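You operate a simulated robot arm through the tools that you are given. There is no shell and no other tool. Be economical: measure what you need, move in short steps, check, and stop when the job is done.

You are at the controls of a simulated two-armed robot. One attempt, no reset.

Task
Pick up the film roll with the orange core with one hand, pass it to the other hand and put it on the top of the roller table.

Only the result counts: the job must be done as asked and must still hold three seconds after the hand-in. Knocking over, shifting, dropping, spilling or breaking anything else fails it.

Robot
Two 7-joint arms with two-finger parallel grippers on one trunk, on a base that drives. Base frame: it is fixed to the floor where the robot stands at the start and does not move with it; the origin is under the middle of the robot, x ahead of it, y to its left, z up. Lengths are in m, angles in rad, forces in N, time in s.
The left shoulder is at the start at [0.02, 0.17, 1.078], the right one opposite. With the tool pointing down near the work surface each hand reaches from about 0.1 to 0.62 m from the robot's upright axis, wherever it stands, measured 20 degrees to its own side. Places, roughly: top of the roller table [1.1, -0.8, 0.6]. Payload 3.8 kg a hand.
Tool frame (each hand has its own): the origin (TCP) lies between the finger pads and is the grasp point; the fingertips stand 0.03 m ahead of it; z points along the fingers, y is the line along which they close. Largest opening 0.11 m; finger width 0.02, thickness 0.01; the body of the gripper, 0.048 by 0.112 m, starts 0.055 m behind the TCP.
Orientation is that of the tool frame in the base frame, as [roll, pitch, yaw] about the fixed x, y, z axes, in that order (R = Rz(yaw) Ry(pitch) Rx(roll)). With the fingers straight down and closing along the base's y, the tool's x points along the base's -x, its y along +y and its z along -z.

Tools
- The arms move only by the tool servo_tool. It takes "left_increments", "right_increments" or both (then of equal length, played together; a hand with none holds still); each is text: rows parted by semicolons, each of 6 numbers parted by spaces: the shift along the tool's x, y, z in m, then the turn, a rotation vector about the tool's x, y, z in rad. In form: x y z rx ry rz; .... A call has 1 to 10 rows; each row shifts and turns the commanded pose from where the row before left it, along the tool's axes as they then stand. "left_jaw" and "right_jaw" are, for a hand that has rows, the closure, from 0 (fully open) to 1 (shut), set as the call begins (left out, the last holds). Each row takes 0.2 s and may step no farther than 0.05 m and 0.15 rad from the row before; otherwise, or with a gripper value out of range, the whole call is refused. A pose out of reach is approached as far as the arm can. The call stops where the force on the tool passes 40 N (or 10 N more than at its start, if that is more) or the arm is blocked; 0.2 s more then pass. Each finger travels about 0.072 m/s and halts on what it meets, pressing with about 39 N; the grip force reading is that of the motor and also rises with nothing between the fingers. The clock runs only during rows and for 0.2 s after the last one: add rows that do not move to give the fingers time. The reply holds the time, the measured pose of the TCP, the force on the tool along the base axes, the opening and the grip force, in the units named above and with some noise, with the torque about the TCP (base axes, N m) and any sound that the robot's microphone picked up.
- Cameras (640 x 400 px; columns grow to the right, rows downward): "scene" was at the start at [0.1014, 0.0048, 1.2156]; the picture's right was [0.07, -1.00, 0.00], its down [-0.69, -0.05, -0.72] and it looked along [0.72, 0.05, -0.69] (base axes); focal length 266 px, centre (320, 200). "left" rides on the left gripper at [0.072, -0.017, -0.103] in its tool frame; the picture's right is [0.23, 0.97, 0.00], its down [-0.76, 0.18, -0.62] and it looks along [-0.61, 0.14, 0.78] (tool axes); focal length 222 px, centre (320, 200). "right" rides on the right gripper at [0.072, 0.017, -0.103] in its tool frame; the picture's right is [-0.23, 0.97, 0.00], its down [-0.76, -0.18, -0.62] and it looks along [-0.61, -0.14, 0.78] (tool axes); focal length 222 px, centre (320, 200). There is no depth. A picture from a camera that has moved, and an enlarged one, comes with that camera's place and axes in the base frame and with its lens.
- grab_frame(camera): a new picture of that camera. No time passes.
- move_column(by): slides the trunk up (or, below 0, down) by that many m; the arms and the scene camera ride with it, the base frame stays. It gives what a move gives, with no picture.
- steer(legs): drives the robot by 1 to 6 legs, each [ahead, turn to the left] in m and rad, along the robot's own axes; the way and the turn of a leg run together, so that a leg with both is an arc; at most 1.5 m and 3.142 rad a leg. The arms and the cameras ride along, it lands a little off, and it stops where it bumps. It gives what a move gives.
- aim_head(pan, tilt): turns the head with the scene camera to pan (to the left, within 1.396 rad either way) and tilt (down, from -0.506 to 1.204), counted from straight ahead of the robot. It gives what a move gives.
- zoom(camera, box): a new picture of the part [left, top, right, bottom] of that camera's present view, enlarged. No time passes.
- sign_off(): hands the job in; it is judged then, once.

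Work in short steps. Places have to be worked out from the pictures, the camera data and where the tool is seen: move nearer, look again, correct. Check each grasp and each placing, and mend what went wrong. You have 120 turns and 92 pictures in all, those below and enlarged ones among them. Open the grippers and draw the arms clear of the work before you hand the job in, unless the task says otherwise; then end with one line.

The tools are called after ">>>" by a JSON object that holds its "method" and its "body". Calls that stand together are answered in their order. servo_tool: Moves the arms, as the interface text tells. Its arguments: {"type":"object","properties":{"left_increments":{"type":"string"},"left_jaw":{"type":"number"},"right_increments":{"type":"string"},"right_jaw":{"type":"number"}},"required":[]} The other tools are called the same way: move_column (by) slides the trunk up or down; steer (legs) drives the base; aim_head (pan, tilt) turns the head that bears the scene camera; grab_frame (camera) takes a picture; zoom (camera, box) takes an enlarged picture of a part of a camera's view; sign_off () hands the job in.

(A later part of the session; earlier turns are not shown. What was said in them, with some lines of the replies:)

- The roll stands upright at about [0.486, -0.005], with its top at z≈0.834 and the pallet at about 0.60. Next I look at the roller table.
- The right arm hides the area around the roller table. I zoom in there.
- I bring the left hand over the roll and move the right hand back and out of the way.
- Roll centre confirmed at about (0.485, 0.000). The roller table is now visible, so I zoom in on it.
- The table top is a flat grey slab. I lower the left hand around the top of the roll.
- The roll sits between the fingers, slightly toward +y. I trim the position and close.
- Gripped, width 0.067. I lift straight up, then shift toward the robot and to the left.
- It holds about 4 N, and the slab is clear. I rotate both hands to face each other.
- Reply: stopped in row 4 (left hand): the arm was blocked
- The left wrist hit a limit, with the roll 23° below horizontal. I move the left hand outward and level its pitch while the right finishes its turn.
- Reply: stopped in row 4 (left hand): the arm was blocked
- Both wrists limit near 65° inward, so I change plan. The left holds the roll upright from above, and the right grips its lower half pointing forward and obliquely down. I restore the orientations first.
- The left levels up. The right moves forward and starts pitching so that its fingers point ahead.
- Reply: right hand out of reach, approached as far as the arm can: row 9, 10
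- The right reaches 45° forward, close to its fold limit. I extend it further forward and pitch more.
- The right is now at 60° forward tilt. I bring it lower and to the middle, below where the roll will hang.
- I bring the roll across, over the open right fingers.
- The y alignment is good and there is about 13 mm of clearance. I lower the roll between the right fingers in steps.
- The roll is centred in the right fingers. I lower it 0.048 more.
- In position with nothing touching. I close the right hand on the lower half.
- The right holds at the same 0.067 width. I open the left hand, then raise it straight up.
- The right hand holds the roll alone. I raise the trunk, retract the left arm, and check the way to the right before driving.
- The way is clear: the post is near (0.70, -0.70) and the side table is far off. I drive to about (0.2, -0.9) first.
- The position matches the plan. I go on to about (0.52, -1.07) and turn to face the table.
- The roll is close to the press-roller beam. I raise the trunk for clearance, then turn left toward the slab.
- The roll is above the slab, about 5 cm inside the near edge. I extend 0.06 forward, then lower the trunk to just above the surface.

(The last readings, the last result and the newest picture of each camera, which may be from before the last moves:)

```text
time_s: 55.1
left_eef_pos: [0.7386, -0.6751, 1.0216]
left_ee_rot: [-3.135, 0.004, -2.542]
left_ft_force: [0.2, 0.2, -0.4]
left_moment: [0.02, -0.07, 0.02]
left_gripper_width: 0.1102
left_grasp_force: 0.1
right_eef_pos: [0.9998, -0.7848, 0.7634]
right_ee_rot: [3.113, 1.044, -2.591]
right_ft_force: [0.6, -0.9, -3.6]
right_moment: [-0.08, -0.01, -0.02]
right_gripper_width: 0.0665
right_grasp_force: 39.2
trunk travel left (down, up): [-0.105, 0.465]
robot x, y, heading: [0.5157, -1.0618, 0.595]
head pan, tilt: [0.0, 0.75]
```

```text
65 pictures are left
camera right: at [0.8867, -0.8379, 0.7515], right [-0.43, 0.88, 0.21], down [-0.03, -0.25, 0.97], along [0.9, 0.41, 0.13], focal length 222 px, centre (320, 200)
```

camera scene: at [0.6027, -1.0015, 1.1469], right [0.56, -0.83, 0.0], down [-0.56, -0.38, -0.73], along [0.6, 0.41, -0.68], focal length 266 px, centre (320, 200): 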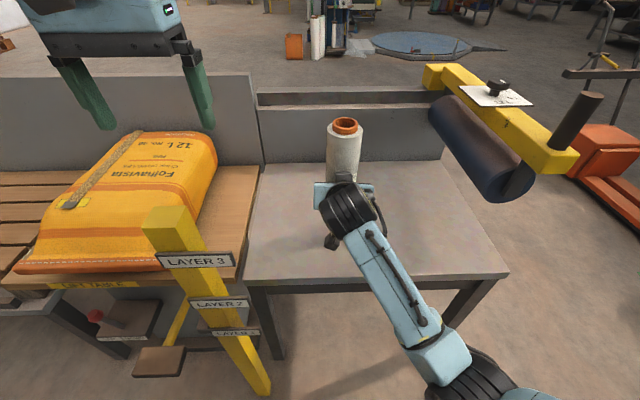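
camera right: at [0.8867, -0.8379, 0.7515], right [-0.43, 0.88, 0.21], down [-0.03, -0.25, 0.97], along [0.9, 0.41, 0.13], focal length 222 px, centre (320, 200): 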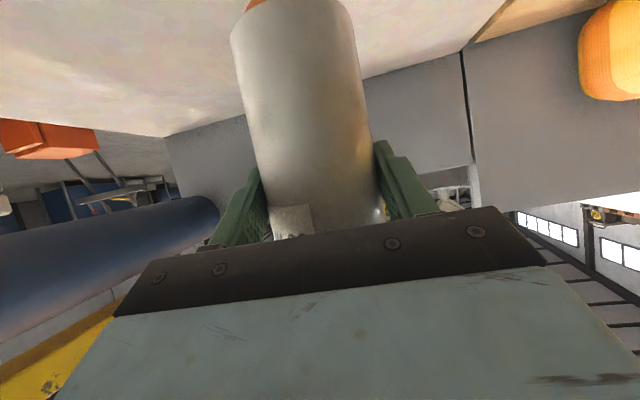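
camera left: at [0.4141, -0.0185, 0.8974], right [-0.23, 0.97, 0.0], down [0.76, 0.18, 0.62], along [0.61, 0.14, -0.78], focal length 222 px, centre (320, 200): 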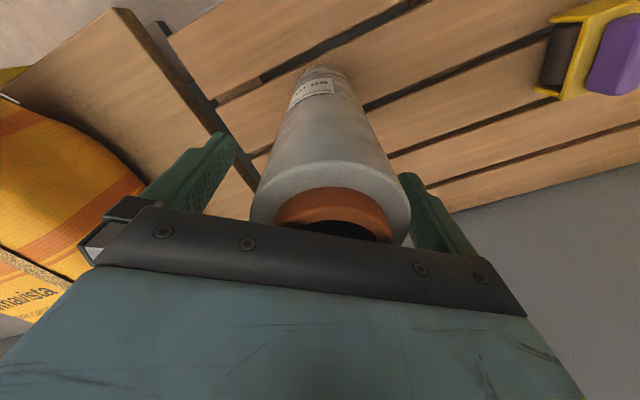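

The roll hangs over the slab with good margin. I servo down slowly, watching the force.

>>> {"method": "servo_tool", "body": {"right_increments": "0.0087 0 0.005 0 0 0;0.0087 0 0.005 0 0 0;0.0087 0 0.005 0 0 0;0.0087 0 0.005 0 0 0;0.0087 0 0.005 0 0 0"}}

>>> {"method": "zoom", "body": {"camera": "scene", "box": [230, 90, 520, 380]}}

>>> {"method": "grab_frame", "body": {"camera": "left"}}

>>> {"method": "grab_frame", "body": {"camera": "right"}}

```text
time_s: 56.3
left_eef_pos: [0.7395, -0.676, 1.0194]
left_ee_rot: [-3.136, 0.003, -2.542]
left_ft_force: [-0.1, -0.6, -0.3]
left_moment: [0.02, -0.01, 0.02]
left_gripper_width: 0.1098
left_grasp_force: 0.1
right_eef_pos: [1.0012, -0.7854, 0.7123]
right_ee_rot: [3.112, 1.043, -2.595]
right_ft_force: [-0.6, -0.3, -3.3]
right_moment: [-0.03, -0.01, -0.03]
right_gripper_width: 0.0665
right_grasp_force: 39.1
trunk travel left (down, up): [-0.105, 0.465]
robot x, y, heading: [0.5177, -1.0573, 0.598]
head pan, tilt: [0.0, 0.75]
```

```text
1.38 times, centred on (375, 235) of scene
camera zoom: at [0.6027, -1.0014, 1.1468], right [0.56, -0.83, 0.0], down [-0.56, -0.38, -0.73], along [0.6, 0.41, -0.68], focal length 366 px, centre (244, 152)
```

zoom: 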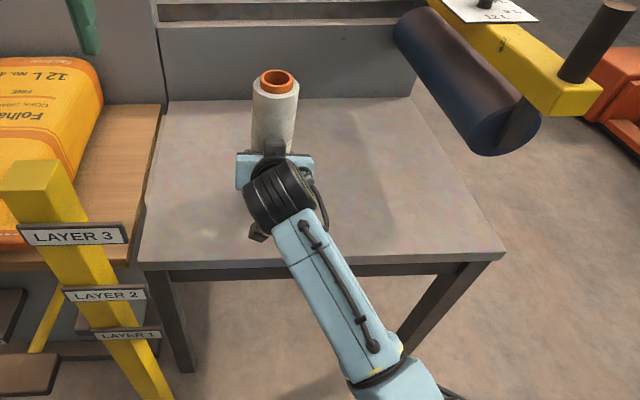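

```text
63 pictures are left
camera left: at [0.6869, -0.7294, 1.1232], right [-0.74, 0.68, -0.01], down [0.52, 0.58, 0.63], along [0.43, 0.46, -0.78], focal length 222 px, centre (320, 200)
```

left: 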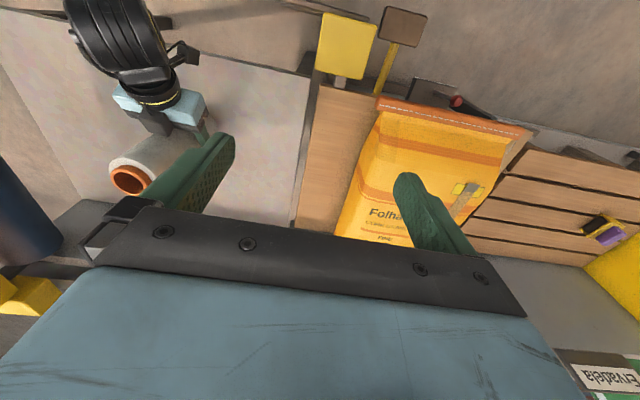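

```text
62 pictures are left
camera right: at [0.8858, -0.8379, 0.7015], right [-0.43, 0.88, 0.21], down [-0.03, -0.25, 0.97], along [0.9, 0.41, 0.13], focal length 222 px, centre (320, 200)
```

right: 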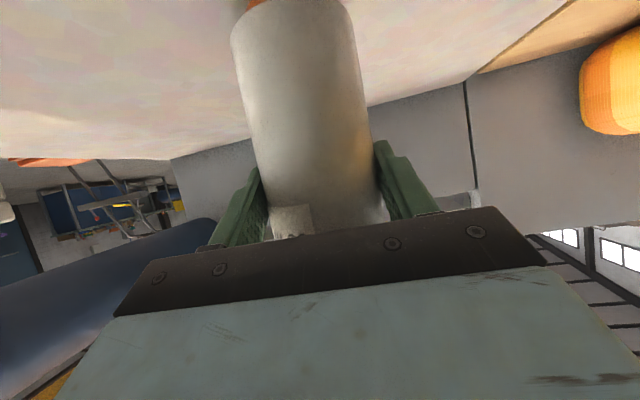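

No contact yet. I continue in finer steps.

>>> {"method": "servo_tool", "body": {"right_increments": "0.0043 0 0.0025 0 0 0;0.0043 0 0.0025 0 0 0;0.0026 0 0.0015 0 0 0"}}

>>> {"method": "servo_tool", "body": {"right_increments": "0.0026 0 0.0015 0 0 0"}}

>>> {"method": "servo_tool", "body": {"right_increments": "0.0026 0 0.0015 0 0 0"}}

```text
time_s: 57.1
left_eef_pos: [0.7374, -0.6762, 1.0213]
left_ee_rot: [-3.135, 0.005, -2.544]
left_ft_force: [-0.2, 0.2, 0.3]
left_moment: [0.01, -0.01, -0.02]
left_gripper_width: 0.11
left_grasp_force: 0.1
right_eef_pos: [1.0005, -0.7851, 0.703]
right_ee_rot: [3.111, 1.05, -2.596]
right_ft_force: [-2.9, -3.4, 9.7]
right_moment: [-0.58, 0.15, -0.11]
right_gripper_width: 0.0664
right_grasp_force: 38.9
trunk travel left (down, up): [-0.105, 0.465]
robot x, y, heading: [0.5197, -1.0608, 0.601]
head pan, tilt: [0.0, 0.75]
```

```text
time_s: 57.5
left_eef_pos: [0.7377, -0.676, 1.0211]
left_ee_rot: [-3.136, 0.009, -2.543]
left_ft_force: [0.1, -0.1, -0.2]
left_moment: [-0.01, 0.0, -0.02]
left_gripper_width: 0.1101
left_grasp_force: 0.1
right_eef_pos: [1.0001, -0.7838, 0.7035]
right_ee_rot: [3.111, 1.058, -2.593]
right_ft_force: [-1.6, -3.8, 27.6]
right_moment: [-0.94, 0.01, -0.02]
right_gripper_width: 0.0664
right_grasp_force: 39.2
trunk travel left (down, up): [-0.105, 0.465]
robot x, y, heading: [0.5181, -1.0556, 0.593]
head pan, tilt: [0.0, 0.75]
```

```text
time_s: 57.9
left_eef_pos: [0.7375, -0.6772, 1.0224]
left_ee_rot: [-3.136, 0.007, -2.54]
left_ft_force: [0.1, 1.1, -0.1]
left_moment: [-0.01, 0.02, -0.01]
left_gripper_width: 0.1098
left_grasp_force: 0.1
right_eef_pos: [1.0002, -0.7837, 0.7021]
right_ee_rot: [3.105, 1.062, -2.6]
right_ft_force: [2.6, -0.4, 35.6]
right_moment: [-0.66, -0.41, 0.04]
right_gripper_width: 0.0665
right_grasp_force: 38.7
trunk travel left (down, up): [-0.105, 0.465]
robot x, y, heading: [0.5212, -1.0626, 0.595]
head pan, tilt: [0.0, 0.75]
```

The roll is on the slab but I am pressing with 35 N, so I back off a few mm.

>>> {"method": "servo_tool", "body": {"right_increments": "-0.0052 0 -0.003 0 0 0;0 0 0 0 0 0"}}

```text
time_s: 58.5
left_eef_pos: [0.737, -0.6757, 1.0202]
left_ee_rot: [-3.137, 0.006, -2.541]
left_ft_force: [-0.2, 0.8, -1.0]
left_moment: [0.01, 0.02, -0.02]
left_gripper_width: 0.1103
left_grasp_force: 0.1
right_eef_pos: [1.0003, -0.7846, 0.7003]
right_ee_rot: [3.108, 1.051, -2.594]
right_ft_force: [5.9, 5.6, 18.9]
right_moment: [0.26, -1.07, 0.19]
right_gripper_width: 0.0664
right_grasp_force: 38.8
trunk travel left (down, up): [-0.105, 0.465]
robot x, y, heading: [0.517, -1.0563, 0.596]
head pan, tilt: [0.0, 0.75]
```

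>>> {"method": "servo_tool", "body": {"right_increments": "-0.0026 0 -0.0015 0 0 0;0 0 0 0 0 0"}}

>>> {"method": "zoom", "body": {"camera": "scene", "box": [270, 90, 430, 250]}}

```text
time_s: 59.1
left_eef_pos: [0.7376, -0.6758, 1.021]
left_ee_rot: [-3.137, 0.005, -2.541]
left_ft_force: [0.0, 1.3, -1.0]
left_moment: [0.01, 0.0, 0.05]
left_gripper_width: 0.1099
left_grasp_force: 0.1
right_eef_pos: [0.9999, -0.7841, 0.7027]
right_ee_rot: [3.111, 1.043, -2.594]
right_ft_force: [3.4, 3.9, 12.0]
right_moment: [0.46, -0.68, 0.14]
right_gripper_width: 0.0665
right_grasp_force: 38.9
trunk travel left (down, up): [-0.105, 0.465]
robot x, y, heading: [0.5157, -1.0615, 0.603]
head pan, tilt: [0.0, 0.75]
```

```text
2.50 times, centred on (350, 170) of scene
camera zoom: at [0.6018, -1.0016, 1.1469], right [0.56, -0.83, 0.0], down [-0.56, -0.38, -0.73], along [0.6, 0.41, -0.68], focal length 664 px, centre (245, 275)
```

zoom: 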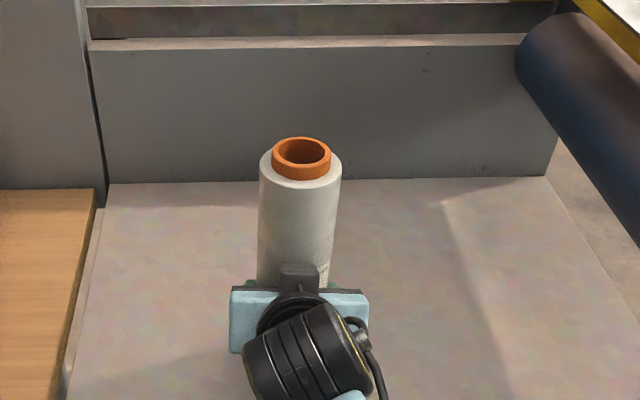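

Still 12 N, so I ease up a little more and then open the right fingers.

>>> {"method": "servo_tool", "body": {"right_increments": "-0.0017 0 -0.001 0 0 0;0 0 0 0 0 0"}}

>>> {"method": "servo_tool", "body": {"right_increments": "0 0 0 0 0 0;0 0 0 0 0 0;0 0 0 0 0 0;0 0 0 0 0 0", "right_jaw": 0}}

>>> {"method": "grab_frame", "body": {"camera": "right"}}

>>> {"method": "zoom", "body": {"camera": "scene", "box": [270, 90, 430, 250]}}

```text
time_s: 59.7
left_eef_pos: [0.7381, -0.676, 1.0199]
left_ee_rot: [-3.136, 0.007, -2.542]
left_ft_force: [-0.5, 0.1, -0.5]
left_moment: [0.02, 0.01, 0.01]
left_gripper_width: 0.1099
left_grasp_force: 0.0
right_eef_pos: [0.9984, -0.7856, 0.7015]
right_ee_rot: [3.115, 1.038, -2.593]
right_ft_force: [0.6, 0.7, 2.4]
right_moment: [0.2, -0.22, 0.05]
right_gripper_width: 0.0665
right_grasp_force: 39.4
trunk travel left (down, up): [-0.105, 0.465]
robot x, y, heading: [0.5218, -1.061, 0.598]
head pan, tilt: [0.0, 0.75]
```

```text
time_s: 60.7
left_eef_pos: [0.7377, -0.6759, 1.0211]
left_ee_rot: [-3.136, 0.005, -2.54]
left_ft_force: [-0.1, 0.0, 0.0]
left_moment: [0.01, 0.02, 0.03]
left_gripper_width: 0.11
left_grasp_force: 0.0
right_eef_pos: [1.0001, -0.7841, 0.7035]
right_ee_rot: [3.111, 1.044, -2.593]
right_ft_force: [-0.2, 0.3, -0.9]
right_moment: [0.01, 0.02, -0.01]
right_gripper_width: 0.1102
right_grasp_force: 0.0
trunk travel left (down, up): [-0.105, 0.465]
robot x, y, heading: [0.5189, -1.0606, 0.599]
head pan, tilt: [0.0, 0.75]
```

```text
60 pictures are left
camera right: at [0.8856, -0.8373, 0.6922], right [-0.43, 0.88, 0.21], down [-0.03, -0.25, 0.97], along [0.9, 0.41, 0.13], focal length 222 px, centre (320, 200)
```

right: 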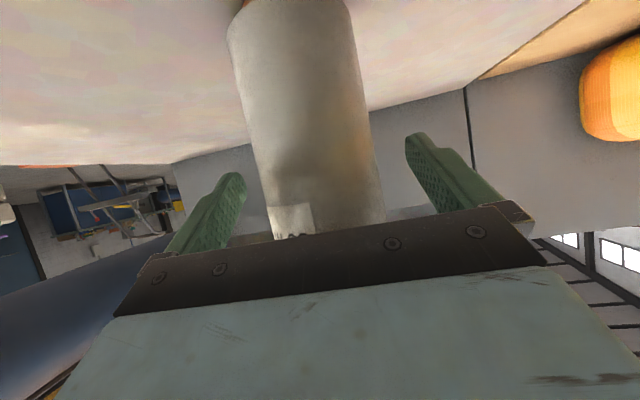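

```text
2.50 times, centred on (350, 170) of scene
camera zoom: at [0.6025, -1.0016, 1.1468], right [0.56, -0.83, 0.0], down [-0.56, -0.38, -0.73], along [0.6, 0.41, -0.68], focal length 664 px, centre (245, 275)
```

zoom: 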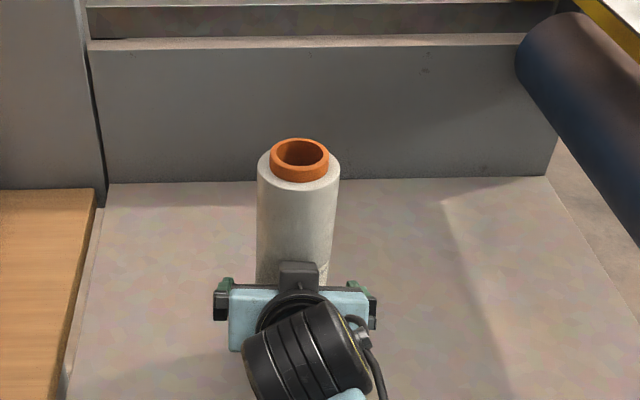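

The roll stands on its own. I withdraw the right hand straight back level, in small steps.

>>> {"method": "servo_tool", "body": {"right_increments": "0.009 0 -0.0156 0 0 0;0.009 0 -0.0156 0 0 0;0.009 0 -0.0156 0 0 0;0.005 0 -0.0087 0 0 0"}}

>>> {"method": "zoom", "body": {"camera": "scene", "box": [270, 90, 430, 250]}}

```text
time_s: 61.7
left_eef_pos: [0.7385, -0.6755, 1.0196]
left_ee_rot: [-3.136, 0.005, -2.539]
left_ft_force: [-0.3, -0.5, -0.8]
left_moment: [-0.01, 0.03, 0.02]
left_gripper_width: 0.1098
left_grasp_force: 0.1
right_eef_pos: [0.9456, -0.8186, 0.7042]
right_ee_rot: [3.113, 1.044, -2.594]
right_ft_force: [0.3, 0.1, -0.5]
right_moment: [-0.03, -0.02, 0.02]
right_gripper_width: 0.1098
right_grasp_force: 0.1
trunk travel left (down, up): [-0.105, 0.465]
robot x, y, heading: [0.5203, -1.0567, 0.598]
head pan, tilt: [0.0, 0.75]
```

```text
2.50 times, centred on (350, 170) of scene
camera zoom: at [0.6024, -1.0016, 1.1468], right [0.56, -0.83, 0.0], down [-0.56, -0.38, -0.73], along [0.6, 0.41, -0.68], focal length 664 px, centre (245, 275)
```

zoom: 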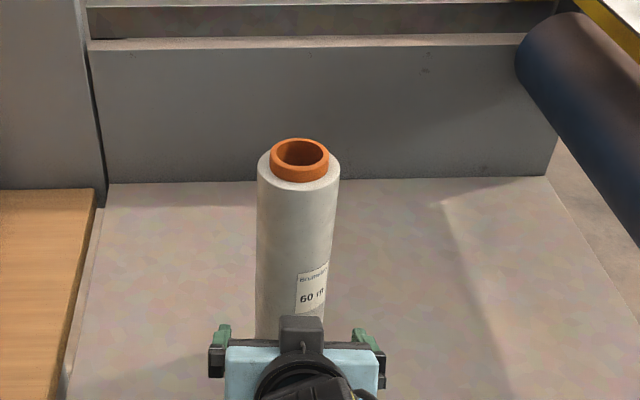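

The fingers are clear and the roll has not moved. I back the base away to draw the arms clear, then check.

>>> {"method": "steer", "body": {"legs": [[-0.2, 0]]}}

>>> {"method": "grab_frame", "body": {"camera": "scene"}}

```text
time_s: 63.3
left_eef_pos: [0.573, -0.7877, 1.0204]
left_ee_rot: [-3.136, 0.004, -2.544]
left_ft_force: [-0.1, 0.8, 0.1]
left_moment: [0.01, -0.02, -0.03]
left_gripper_width: 0.1102
left_grasp_force: 0.0
right_eef_pos: [0.7826, -0.9312, 0.7044]
right_ee_rot: [3.113, 1.044, -2.594]
right_ft_force: [0.3, 0.7, 0.8]
right_moment: [-0.02, -0.06, -0.02]
right_gripper_width: 0.1102
right_grasp_force: 0.0
trunk travel left (down, up): [-0.105, 0.465]
robot x, y, heading: [0.3546, -1.1687, 0.595]
head pan, tilt: [0.0, 0.75]
```

```text
57 pictures are left
camera scene: at [0.4384, -1.1135, 1.1469], right [0.56, -0.83, 0.0], down [-0.56, -0.38, -0.73], along [0.61, 0.41, -0.68], focal length 266 px, centre (320, 200)
```

scene: 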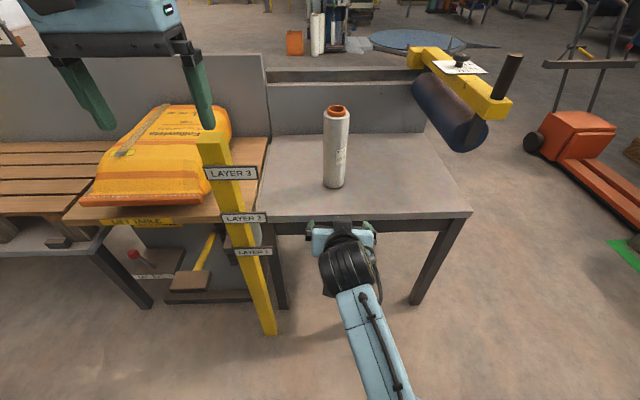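

The roll stands upright and alone on the roller table top. Both grippers are open and clear, and nothing else has moved, so I hand in.

>>> {"method": "sign_off", "body": {}}

```text
The job is handed in.
```

The left hand picked up the film roll with the orange core and passed it to the right hand, which stood it upright on top of the roller table; the last picture showed it standing there.
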